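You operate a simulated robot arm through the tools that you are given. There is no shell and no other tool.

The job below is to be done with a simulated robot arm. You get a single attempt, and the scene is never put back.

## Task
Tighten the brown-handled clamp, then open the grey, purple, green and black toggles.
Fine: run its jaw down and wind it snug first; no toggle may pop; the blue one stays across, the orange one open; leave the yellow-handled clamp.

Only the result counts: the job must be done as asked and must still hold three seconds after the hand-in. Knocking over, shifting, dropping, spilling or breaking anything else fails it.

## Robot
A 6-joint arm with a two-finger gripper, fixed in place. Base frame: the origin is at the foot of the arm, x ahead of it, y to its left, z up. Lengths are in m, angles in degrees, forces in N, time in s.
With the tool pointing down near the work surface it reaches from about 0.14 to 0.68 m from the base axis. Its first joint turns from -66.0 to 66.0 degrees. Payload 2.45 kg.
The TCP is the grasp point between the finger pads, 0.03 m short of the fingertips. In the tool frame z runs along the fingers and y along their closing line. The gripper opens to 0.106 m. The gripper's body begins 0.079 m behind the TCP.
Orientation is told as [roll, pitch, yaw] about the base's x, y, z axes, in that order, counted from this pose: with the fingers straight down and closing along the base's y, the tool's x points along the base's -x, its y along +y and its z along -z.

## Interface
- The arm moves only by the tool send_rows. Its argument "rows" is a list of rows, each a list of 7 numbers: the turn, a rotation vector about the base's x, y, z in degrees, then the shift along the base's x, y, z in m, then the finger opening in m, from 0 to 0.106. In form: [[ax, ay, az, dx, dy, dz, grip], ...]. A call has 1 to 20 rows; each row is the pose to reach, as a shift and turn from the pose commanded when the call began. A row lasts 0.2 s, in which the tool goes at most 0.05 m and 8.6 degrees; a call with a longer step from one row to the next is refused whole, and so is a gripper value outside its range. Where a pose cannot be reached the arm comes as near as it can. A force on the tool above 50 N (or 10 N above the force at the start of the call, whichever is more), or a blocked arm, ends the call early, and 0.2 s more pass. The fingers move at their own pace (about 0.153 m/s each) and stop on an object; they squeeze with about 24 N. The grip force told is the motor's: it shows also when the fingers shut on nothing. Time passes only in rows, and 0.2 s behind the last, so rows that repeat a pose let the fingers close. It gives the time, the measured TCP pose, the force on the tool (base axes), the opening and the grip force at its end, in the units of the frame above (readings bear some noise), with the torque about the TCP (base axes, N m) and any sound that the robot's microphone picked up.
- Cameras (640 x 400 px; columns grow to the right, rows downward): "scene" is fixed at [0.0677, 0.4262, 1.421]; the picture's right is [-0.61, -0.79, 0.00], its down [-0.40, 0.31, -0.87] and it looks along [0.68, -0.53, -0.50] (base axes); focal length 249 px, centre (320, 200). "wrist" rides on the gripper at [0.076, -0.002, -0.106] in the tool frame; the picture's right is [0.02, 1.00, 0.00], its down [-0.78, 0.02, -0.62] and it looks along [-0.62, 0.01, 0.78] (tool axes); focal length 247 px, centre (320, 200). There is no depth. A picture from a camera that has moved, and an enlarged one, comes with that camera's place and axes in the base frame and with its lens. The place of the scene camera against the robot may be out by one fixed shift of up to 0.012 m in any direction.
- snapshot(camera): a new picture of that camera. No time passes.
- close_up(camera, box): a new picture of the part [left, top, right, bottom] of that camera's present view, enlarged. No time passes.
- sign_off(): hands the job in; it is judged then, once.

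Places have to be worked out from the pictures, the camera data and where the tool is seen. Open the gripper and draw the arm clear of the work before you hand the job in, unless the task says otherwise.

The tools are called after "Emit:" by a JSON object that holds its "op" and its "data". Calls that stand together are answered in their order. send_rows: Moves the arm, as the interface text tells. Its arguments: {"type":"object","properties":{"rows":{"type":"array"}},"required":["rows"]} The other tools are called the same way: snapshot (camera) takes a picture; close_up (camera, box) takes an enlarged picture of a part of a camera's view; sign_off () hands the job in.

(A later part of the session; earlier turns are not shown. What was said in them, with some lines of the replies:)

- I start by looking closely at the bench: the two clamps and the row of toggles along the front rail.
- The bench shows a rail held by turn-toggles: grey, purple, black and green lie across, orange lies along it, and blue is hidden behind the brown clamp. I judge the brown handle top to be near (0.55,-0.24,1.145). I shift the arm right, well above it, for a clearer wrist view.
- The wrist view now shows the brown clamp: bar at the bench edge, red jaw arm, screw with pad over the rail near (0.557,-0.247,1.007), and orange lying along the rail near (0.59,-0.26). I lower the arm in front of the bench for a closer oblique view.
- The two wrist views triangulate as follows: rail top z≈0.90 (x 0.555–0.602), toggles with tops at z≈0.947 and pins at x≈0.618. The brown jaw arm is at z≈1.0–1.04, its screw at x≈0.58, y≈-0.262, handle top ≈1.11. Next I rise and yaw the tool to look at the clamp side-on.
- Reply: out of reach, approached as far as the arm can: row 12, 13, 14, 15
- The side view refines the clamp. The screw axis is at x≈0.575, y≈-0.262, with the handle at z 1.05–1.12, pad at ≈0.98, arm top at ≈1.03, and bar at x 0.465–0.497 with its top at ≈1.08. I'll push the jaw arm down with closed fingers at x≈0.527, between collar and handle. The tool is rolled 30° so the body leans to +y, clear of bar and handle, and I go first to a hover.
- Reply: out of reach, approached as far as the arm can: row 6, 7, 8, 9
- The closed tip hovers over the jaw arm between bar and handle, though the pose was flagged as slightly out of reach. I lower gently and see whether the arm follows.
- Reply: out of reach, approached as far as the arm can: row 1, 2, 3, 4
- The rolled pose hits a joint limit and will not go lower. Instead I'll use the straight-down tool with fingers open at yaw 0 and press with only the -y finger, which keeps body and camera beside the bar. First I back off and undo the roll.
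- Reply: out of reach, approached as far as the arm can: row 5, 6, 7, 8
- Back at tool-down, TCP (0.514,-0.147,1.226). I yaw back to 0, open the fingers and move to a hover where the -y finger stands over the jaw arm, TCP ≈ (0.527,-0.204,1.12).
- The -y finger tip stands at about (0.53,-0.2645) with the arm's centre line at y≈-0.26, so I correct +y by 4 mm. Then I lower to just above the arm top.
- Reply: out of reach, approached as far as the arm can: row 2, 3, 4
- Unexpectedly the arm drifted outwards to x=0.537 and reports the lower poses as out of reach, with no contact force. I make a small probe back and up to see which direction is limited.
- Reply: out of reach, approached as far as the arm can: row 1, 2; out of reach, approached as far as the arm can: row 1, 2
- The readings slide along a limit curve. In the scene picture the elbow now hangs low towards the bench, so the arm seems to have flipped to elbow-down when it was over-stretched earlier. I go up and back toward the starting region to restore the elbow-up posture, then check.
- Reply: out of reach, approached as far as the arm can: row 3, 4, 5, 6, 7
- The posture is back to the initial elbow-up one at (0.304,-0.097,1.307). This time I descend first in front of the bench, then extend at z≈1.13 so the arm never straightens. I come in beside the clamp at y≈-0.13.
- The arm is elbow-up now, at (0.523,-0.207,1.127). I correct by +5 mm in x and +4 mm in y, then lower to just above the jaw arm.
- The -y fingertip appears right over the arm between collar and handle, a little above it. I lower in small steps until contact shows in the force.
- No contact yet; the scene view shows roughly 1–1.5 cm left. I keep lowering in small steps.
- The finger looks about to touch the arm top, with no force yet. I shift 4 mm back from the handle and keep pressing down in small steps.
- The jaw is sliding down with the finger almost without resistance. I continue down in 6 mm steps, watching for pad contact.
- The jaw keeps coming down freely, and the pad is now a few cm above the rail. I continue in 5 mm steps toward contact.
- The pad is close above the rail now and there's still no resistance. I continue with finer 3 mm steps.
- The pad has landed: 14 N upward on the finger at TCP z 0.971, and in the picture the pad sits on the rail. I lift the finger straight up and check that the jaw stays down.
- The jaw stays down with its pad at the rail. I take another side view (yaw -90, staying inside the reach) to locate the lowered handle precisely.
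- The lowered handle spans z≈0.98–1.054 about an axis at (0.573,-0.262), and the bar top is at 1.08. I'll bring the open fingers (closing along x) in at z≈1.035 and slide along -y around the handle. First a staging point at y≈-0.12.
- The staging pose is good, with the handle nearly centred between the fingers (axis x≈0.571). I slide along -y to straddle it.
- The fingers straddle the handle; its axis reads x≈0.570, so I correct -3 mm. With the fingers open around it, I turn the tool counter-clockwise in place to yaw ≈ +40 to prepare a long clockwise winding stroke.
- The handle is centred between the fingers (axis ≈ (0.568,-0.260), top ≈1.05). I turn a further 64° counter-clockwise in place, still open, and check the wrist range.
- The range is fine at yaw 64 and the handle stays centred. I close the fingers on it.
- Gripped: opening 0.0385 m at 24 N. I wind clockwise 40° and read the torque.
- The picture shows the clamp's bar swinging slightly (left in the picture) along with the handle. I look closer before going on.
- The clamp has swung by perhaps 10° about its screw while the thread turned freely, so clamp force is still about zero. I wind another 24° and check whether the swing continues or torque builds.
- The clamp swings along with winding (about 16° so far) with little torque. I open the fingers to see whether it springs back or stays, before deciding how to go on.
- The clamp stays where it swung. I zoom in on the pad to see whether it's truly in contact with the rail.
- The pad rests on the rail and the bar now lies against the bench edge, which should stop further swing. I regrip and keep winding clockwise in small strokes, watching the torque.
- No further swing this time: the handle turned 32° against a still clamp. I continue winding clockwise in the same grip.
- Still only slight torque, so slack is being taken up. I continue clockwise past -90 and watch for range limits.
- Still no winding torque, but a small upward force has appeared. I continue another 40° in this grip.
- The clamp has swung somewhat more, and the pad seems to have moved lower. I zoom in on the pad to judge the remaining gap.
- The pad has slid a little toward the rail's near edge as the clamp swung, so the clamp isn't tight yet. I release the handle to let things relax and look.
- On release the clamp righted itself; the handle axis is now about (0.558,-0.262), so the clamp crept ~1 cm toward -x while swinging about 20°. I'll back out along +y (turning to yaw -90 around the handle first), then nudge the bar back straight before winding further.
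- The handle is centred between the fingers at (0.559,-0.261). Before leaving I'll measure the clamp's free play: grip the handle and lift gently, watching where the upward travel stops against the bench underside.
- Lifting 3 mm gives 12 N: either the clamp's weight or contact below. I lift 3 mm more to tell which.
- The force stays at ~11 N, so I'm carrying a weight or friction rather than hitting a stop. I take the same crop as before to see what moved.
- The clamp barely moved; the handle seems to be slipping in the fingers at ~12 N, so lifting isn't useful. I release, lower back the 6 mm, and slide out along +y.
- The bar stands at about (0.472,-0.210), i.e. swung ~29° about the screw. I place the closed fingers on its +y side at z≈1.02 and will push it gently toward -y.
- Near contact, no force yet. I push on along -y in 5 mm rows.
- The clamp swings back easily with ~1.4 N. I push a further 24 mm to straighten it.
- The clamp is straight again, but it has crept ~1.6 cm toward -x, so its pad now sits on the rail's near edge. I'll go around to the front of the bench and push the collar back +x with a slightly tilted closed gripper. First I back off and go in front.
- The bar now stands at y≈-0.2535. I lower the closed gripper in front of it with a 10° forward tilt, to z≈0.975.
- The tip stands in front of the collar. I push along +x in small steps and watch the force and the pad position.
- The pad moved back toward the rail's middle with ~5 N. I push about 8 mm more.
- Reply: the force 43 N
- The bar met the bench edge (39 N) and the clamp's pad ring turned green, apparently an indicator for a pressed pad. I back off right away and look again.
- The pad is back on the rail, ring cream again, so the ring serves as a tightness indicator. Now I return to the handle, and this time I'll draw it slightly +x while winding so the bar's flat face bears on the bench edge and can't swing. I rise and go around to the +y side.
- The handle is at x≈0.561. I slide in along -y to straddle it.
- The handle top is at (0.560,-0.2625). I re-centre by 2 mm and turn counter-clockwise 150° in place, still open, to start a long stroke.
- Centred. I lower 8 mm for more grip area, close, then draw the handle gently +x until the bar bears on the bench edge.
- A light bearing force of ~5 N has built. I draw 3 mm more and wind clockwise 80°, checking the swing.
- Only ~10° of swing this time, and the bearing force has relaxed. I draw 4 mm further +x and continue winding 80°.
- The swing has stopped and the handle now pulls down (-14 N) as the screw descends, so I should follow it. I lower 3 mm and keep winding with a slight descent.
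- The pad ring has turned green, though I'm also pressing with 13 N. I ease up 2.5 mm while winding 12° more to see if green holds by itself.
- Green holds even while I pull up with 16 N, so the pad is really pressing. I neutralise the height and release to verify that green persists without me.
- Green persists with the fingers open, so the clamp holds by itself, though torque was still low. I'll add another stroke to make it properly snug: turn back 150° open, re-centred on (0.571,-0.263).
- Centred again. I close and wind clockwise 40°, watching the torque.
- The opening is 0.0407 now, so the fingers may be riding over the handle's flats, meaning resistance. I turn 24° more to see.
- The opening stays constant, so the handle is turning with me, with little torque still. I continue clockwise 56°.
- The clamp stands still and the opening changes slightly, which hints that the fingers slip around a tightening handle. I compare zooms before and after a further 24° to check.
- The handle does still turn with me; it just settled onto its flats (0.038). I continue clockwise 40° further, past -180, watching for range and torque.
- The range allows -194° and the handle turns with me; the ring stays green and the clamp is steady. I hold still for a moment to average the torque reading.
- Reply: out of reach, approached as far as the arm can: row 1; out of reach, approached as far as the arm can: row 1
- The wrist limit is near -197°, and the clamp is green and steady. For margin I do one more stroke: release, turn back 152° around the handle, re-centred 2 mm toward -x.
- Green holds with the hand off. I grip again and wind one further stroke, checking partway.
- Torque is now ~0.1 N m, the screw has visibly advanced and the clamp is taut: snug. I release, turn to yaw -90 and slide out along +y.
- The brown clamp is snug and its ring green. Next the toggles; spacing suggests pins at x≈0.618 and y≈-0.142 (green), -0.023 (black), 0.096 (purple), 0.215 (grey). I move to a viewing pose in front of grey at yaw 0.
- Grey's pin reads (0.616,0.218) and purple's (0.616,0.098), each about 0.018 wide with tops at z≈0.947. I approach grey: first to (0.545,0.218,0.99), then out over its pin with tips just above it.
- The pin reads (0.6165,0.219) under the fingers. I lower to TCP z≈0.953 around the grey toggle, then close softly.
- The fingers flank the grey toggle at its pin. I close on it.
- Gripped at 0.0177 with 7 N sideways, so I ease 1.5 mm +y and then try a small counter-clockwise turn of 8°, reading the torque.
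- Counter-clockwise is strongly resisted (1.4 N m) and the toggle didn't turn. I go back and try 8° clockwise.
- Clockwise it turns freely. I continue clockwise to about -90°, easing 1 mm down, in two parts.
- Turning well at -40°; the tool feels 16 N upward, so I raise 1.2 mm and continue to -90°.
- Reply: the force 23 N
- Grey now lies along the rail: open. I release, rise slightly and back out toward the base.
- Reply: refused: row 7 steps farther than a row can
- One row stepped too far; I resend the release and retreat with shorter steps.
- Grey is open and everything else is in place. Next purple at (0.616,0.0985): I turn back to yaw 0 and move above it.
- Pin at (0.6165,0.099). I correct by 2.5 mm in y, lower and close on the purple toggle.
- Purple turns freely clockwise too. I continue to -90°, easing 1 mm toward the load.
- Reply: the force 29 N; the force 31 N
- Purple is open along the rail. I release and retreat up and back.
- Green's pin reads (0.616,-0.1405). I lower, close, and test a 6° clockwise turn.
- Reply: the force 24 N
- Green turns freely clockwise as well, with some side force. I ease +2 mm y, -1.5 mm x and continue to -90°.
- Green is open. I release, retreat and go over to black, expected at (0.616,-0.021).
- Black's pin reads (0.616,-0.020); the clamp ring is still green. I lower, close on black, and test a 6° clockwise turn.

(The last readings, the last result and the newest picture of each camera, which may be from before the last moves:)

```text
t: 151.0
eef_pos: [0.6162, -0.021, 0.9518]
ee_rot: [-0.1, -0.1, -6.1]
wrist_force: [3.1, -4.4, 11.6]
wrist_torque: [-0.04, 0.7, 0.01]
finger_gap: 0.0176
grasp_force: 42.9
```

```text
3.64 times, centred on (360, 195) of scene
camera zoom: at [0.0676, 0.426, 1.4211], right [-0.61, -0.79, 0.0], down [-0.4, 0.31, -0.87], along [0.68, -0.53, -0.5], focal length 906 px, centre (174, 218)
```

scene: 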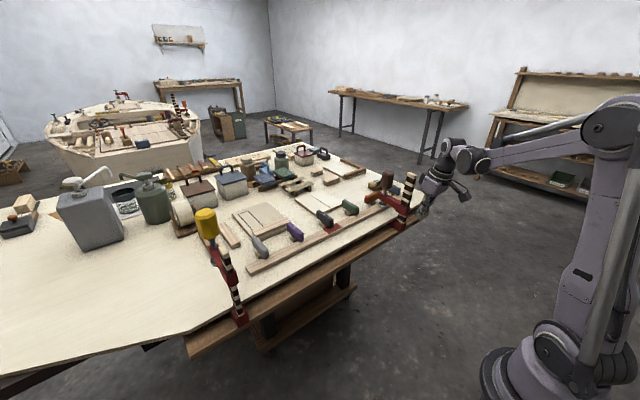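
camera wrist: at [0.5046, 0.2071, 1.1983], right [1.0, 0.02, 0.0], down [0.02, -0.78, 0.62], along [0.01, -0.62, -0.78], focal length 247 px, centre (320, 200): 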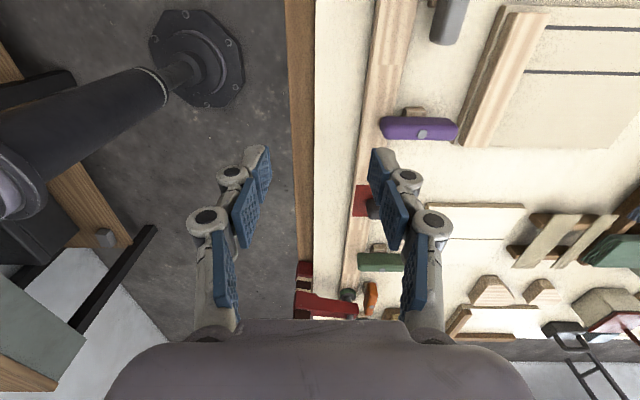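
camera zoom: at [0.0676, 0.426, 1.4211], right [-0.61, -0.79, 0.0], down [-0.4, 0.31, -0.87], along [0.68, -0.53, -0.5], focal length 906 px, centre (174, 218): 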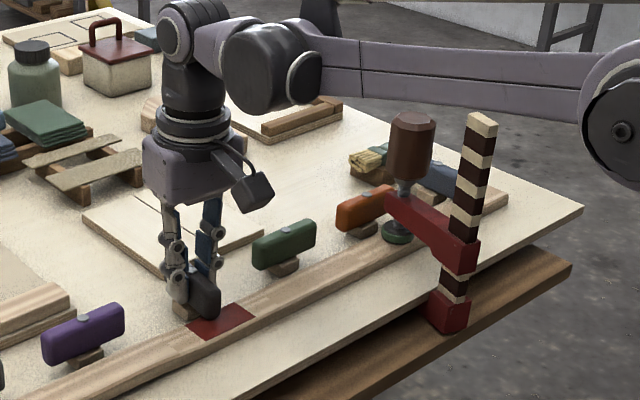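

Black turns freely clockwise. I continue slowly to -90°, easing 0.5 mm up.

Emit:
{"op": "send_rows", "data": {"rows": [[0, 0, -6, 0, -0.0005, 0.0007, 0.0], [0, 0, -12, 0, -0.0005, 0.0007, 0.0], [0, 0, -18, 0, -0.0005, 0.0007, 0.0], [0, 0, -24, 0, -0.0005, 0.0007, 0.0], [0, 0, -30, 0, -0.0005, 0.0007, 0.0]]}}

Emit:
{"op": "close_up", "data": {"camera": "scene", "box": [210, 150, 430, 290]}}

Emit:
{"op": "send_rows", "data": {"rows": [[0, 0, -8, 0, 0, 0, 0.0], [0, 0, -16, 0, 0, 0, 0.0], [0, 0, -24, 0, 0, 0, 0.0], [0, 0, -32, 0, 0, 0, 0.0], [0, 0, -40, 0, 0, 0, 0.0], [0, 0, -48, 0, 0, 0, 0.0], [0, 0, -54, 0, 0, 0, 0.0]]}}

Emit:
{"op": "close_up", "data": {"camera": "scene", "box": [210, 150, 430, 290]}}

```text
t: 152.2
eef_pos: [0.6158, -0.0198, 0.9522]
ee_rot: [-0.1, -0.1, -36.2]
wrist_force: [-0.4, -9.9, 12.5]
wrist_torque: [0.47, 1.0, 0.01]
finger_gap: 0.0177
grasp_force: 43.5
```

```text
2.86 times, centred on (320, 220) of scene
camera zoom: at [0.0675, 0.4259, 1.4211], right [-0.61, -0.79, 0.0], down [-0.4, 0.31, -0.87], along [0.68, -0.53, -0.5], focal length 712 px, centre (320, 143)
```

zoom: 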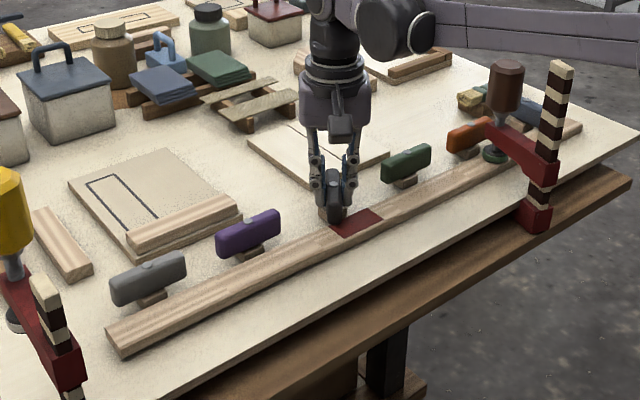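

```text
t: 153.8
eef_pos: [0.6168, -0.0206, 0.9515]
ee_rot: [-0.2, -0.1, -90.2]
wrist_force: [-12.1, -14.0, 6.9]
wrist_torque: [0.42, 0.31, 0.26]
finger_gap: 0.0176
grasp_force: 43.3
```

```text
2.86 times, centred on (320, 220) of scene
camera zoom: at [0.0673, 0.4258, 1.4212], right [-0.61, -0.79, 0.0], down [-0.4, 0.31, -0.87], along [0.68, -0.53, -0.5], focal length 712 px, centre (320, 143)
```

zoom: 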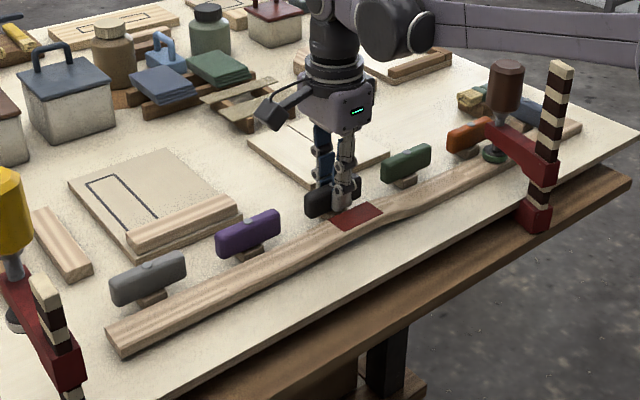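

Black lies along the rail now; the rail has relaxed with a slight bulge at the red patch, and the clamp and blue are holding. I release gently and retreat.

Emit:
{"op": "send_rows", "data": {"rows": [[0, 0, 0, 0, 0, 0, 0.02], [0, 0, 0, 0, 0, 0, 0.045], [0, 0, 0, 0, 0, 0.02, 0.045], [0, 0, 0, 0, 0, 0.04, 0.045], [0, 0, 0, -0.02, 0, 0.06, 0.05], [0, 0, 0, -0.05, 0, 0.085, 0.05], [0, 0, 0, -0.08, 0, 0.11, 0.06], [0, 0, 0, -0.12, 0, 0.13, 0.06], [0, 0, 0, -0.16, 0, 0.15, 0.06], [0, 0, 0, -0.2, 0, 0.17, 0.06], [0, 0, 0, -0.24, 0, 0.19, 0.08], [0, 0, 0, -0.27, 0, 0.22, 0.1], [0, 0, 0, -0.29, 0, 0.25, 0.1]]}}

Emit:
{"op": "close_up", "data": {"camera": "scene", "box": [210, 150, 430, 290]}}

Emit:
{"op": "close_up", "data": {"camera": "scene", "box": [345, 165, 425, 235]}}

Emit:
{"op": "snapshot", "data": {"camera": "scene"}}

```text
t: 156.6
eef_pos: [0.3271, -0.0217, 1.202]
ee_rot: [0.0, -0.2, -90.0]
wrist_force: [0.0, 0.1, -0.4]
wrist_torque: [0.01, -0.03, 0.02]
finger_gap: 0.1002
grasp_force: 0.1
```

```text
2.86 times, centred on (320, 220) of scene
camera zoom: at [0.0677, 0.4262, 1.421], right [-0.61, -0.79, 0.0], down [-0.4, 0.31, -0.87], along [0.68, -0.53, -0.5], focal length 712 px, centre (320, 143)
```

zoom: 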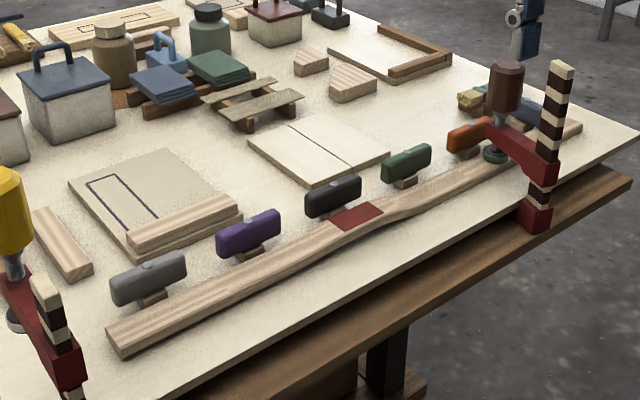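

```text
5.71 times, centred on (385, 200) of scene
camera zoom: at [0.0677, 0.4262, 1.421], right [-0.61, -0.79, 0.0], down [-0.4, 0.31, -0.87], along [0.68, -0.53, -0.5], focal length 1424 px, centre (-51, 200)
```

zoom: 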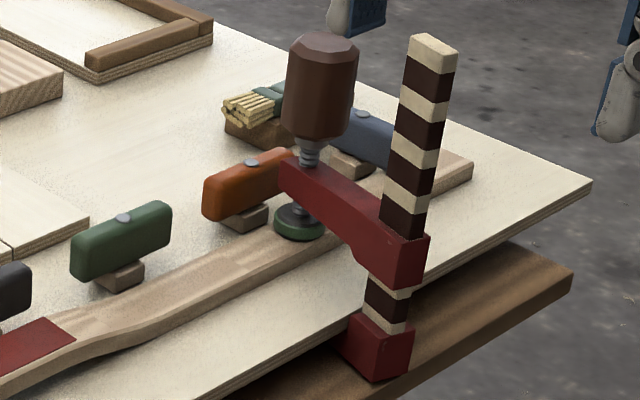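

```text
taken
```

scene: 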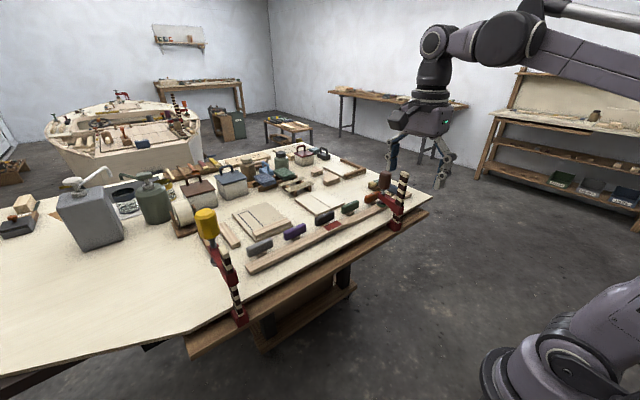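

All four toggles are open, the clamp ring is green and the rail holds its curve. I take a wrist view and let some time pass to verify it is stable and that blue is still across.

Emit:
{"op": "send_rows", "data": {"rows": [[0, 0, 0, 0, 0, 0.02, 0.106], [0, 0, 0, 0, 0, 0.04, 0.106], [0, 0, 0, 0, 0, 0.04, 0.106], [0, 0, 0, 0, 0, 0.04, 0.106], [0, 0, 0, 0, 0, 0.04, 0.106], [0, 0, 0, 0, 0, 0.04, 0.106], [0, 0, 0, 0, 0, 0.04, 0.106], [0, 0, 0, 0, 0, 0.04, 0.106], [0, 0, 0, 0, 0, 0.04, 0.106], [0, 0, 0, 0, 0, 0.04, 0.106]]}}

Emit:
{"op": "snapshot", "data": {"camera": "wrist"}}

Emit:
{"op": "close_up", "data": {"camera": "wrist", "box": [360, 60, 640, 320]}}

Emit:
{"op": "close_up", "data": {"camera": "scene", "box": [210, 150, 430, 290]}}

```text
t: 158.8
eef_pos: [0.3241, -0.0191, 1.2408]
ee_rot: [0.1, -0.1, -90.0]
wrist_force: [0.2, 0.5, 1.1]
wrist_torque: [0.02, 0.03, -0.01]
finger_gap: 0.1063
grasp_force: 0.0
```

```text
taken
camera wrist: at [0.324, 0.0568, 1.3479], right [1.0, 0.02, 0.0], down [0.02, -0.78, 0.62], along [0.01, -0.62, -0.78], focal length 247 px, centre (320, 200)
```

wrist: 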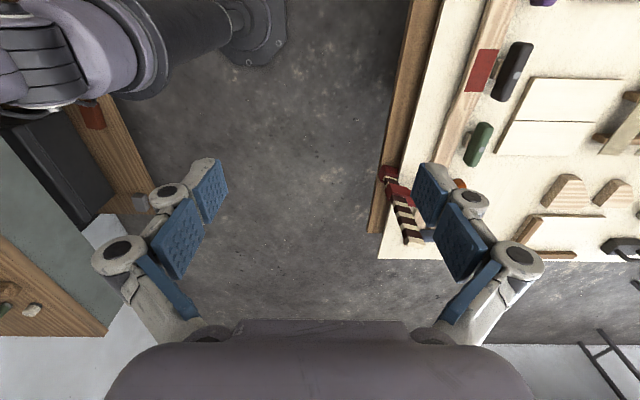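

```text
1.54 times, centred on (500, 190) of wrist
camera zoom: at [0.324, 0.0568, 1.3479], right [1.0, 0.02, 0.0], down [0.02, -0.78, 0.62], along [0.01, -0.62, -0.78], focal length 380 px, centre (43, 215)
```

zoom: 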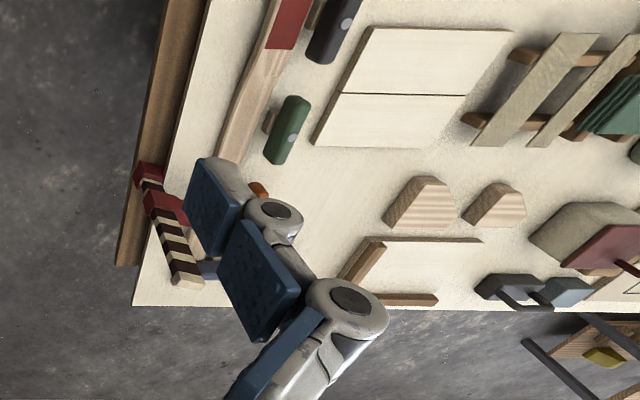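

```text
2.86 times, centred on (320, 220) of scene
camera zoom: at [0.0677, 0.4262, 1.421], right [-0.61, -0.79, 0.0], down [-0.4, 0.31, -0.87], along [0.68, -0.53, -0.5], focal length 712 px, centre (320, 143)
```

zoom: 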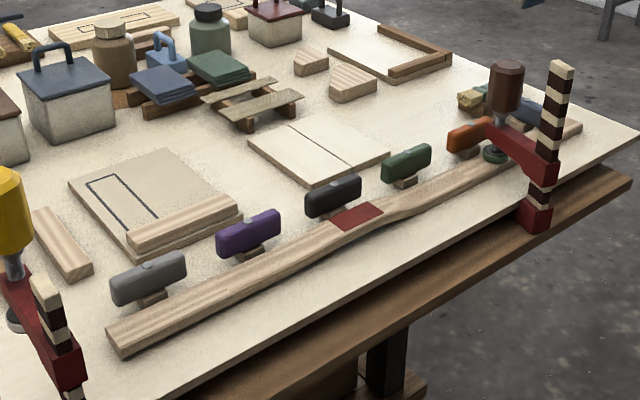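

Nothing changed over more than 2 s. The brown clamp is snug with its ring green. Grey, purple, green and black lie open, orange is still open, blue is still across, and the yellow clamp is untouched. The arm is clear with the gripper open, so I hand the job in.

Emit:
{"op": "sign_off", "data": {}}

```text
The job is handed in.
```

The brown-handled clamp is tight, and the grey, purple, green and black toggles are open. I've handed the job in but haven't seen the verdict.

- **Clamp:** I ran the jaw down until its pad met the rail, then wound it until the torque rose to about 0.1 N m. The ring on its pad had turned green by then and stayed green once I let go.
- **Swing while winding:** Before it gripped, the clamp swung sideways and crept along the bench. I pushed it back onto the rail and finished winding. It ended up tight on the rail, turned slightly from its original angle.
- **Toggles:** I opened them in the order you gave. None popped. I first tried grey the wrong way; it held firm, so I turned all four clockwise.
- **Left alone:** Blue is still across, orange is still open, and I didn't touch the yellow-handled clamp.
- **Rail:** It bulged slightly at the red patch once black was open. It didn't change over the next few seconds before I handed in.

The gripper is open and the arm is clear of the bench.
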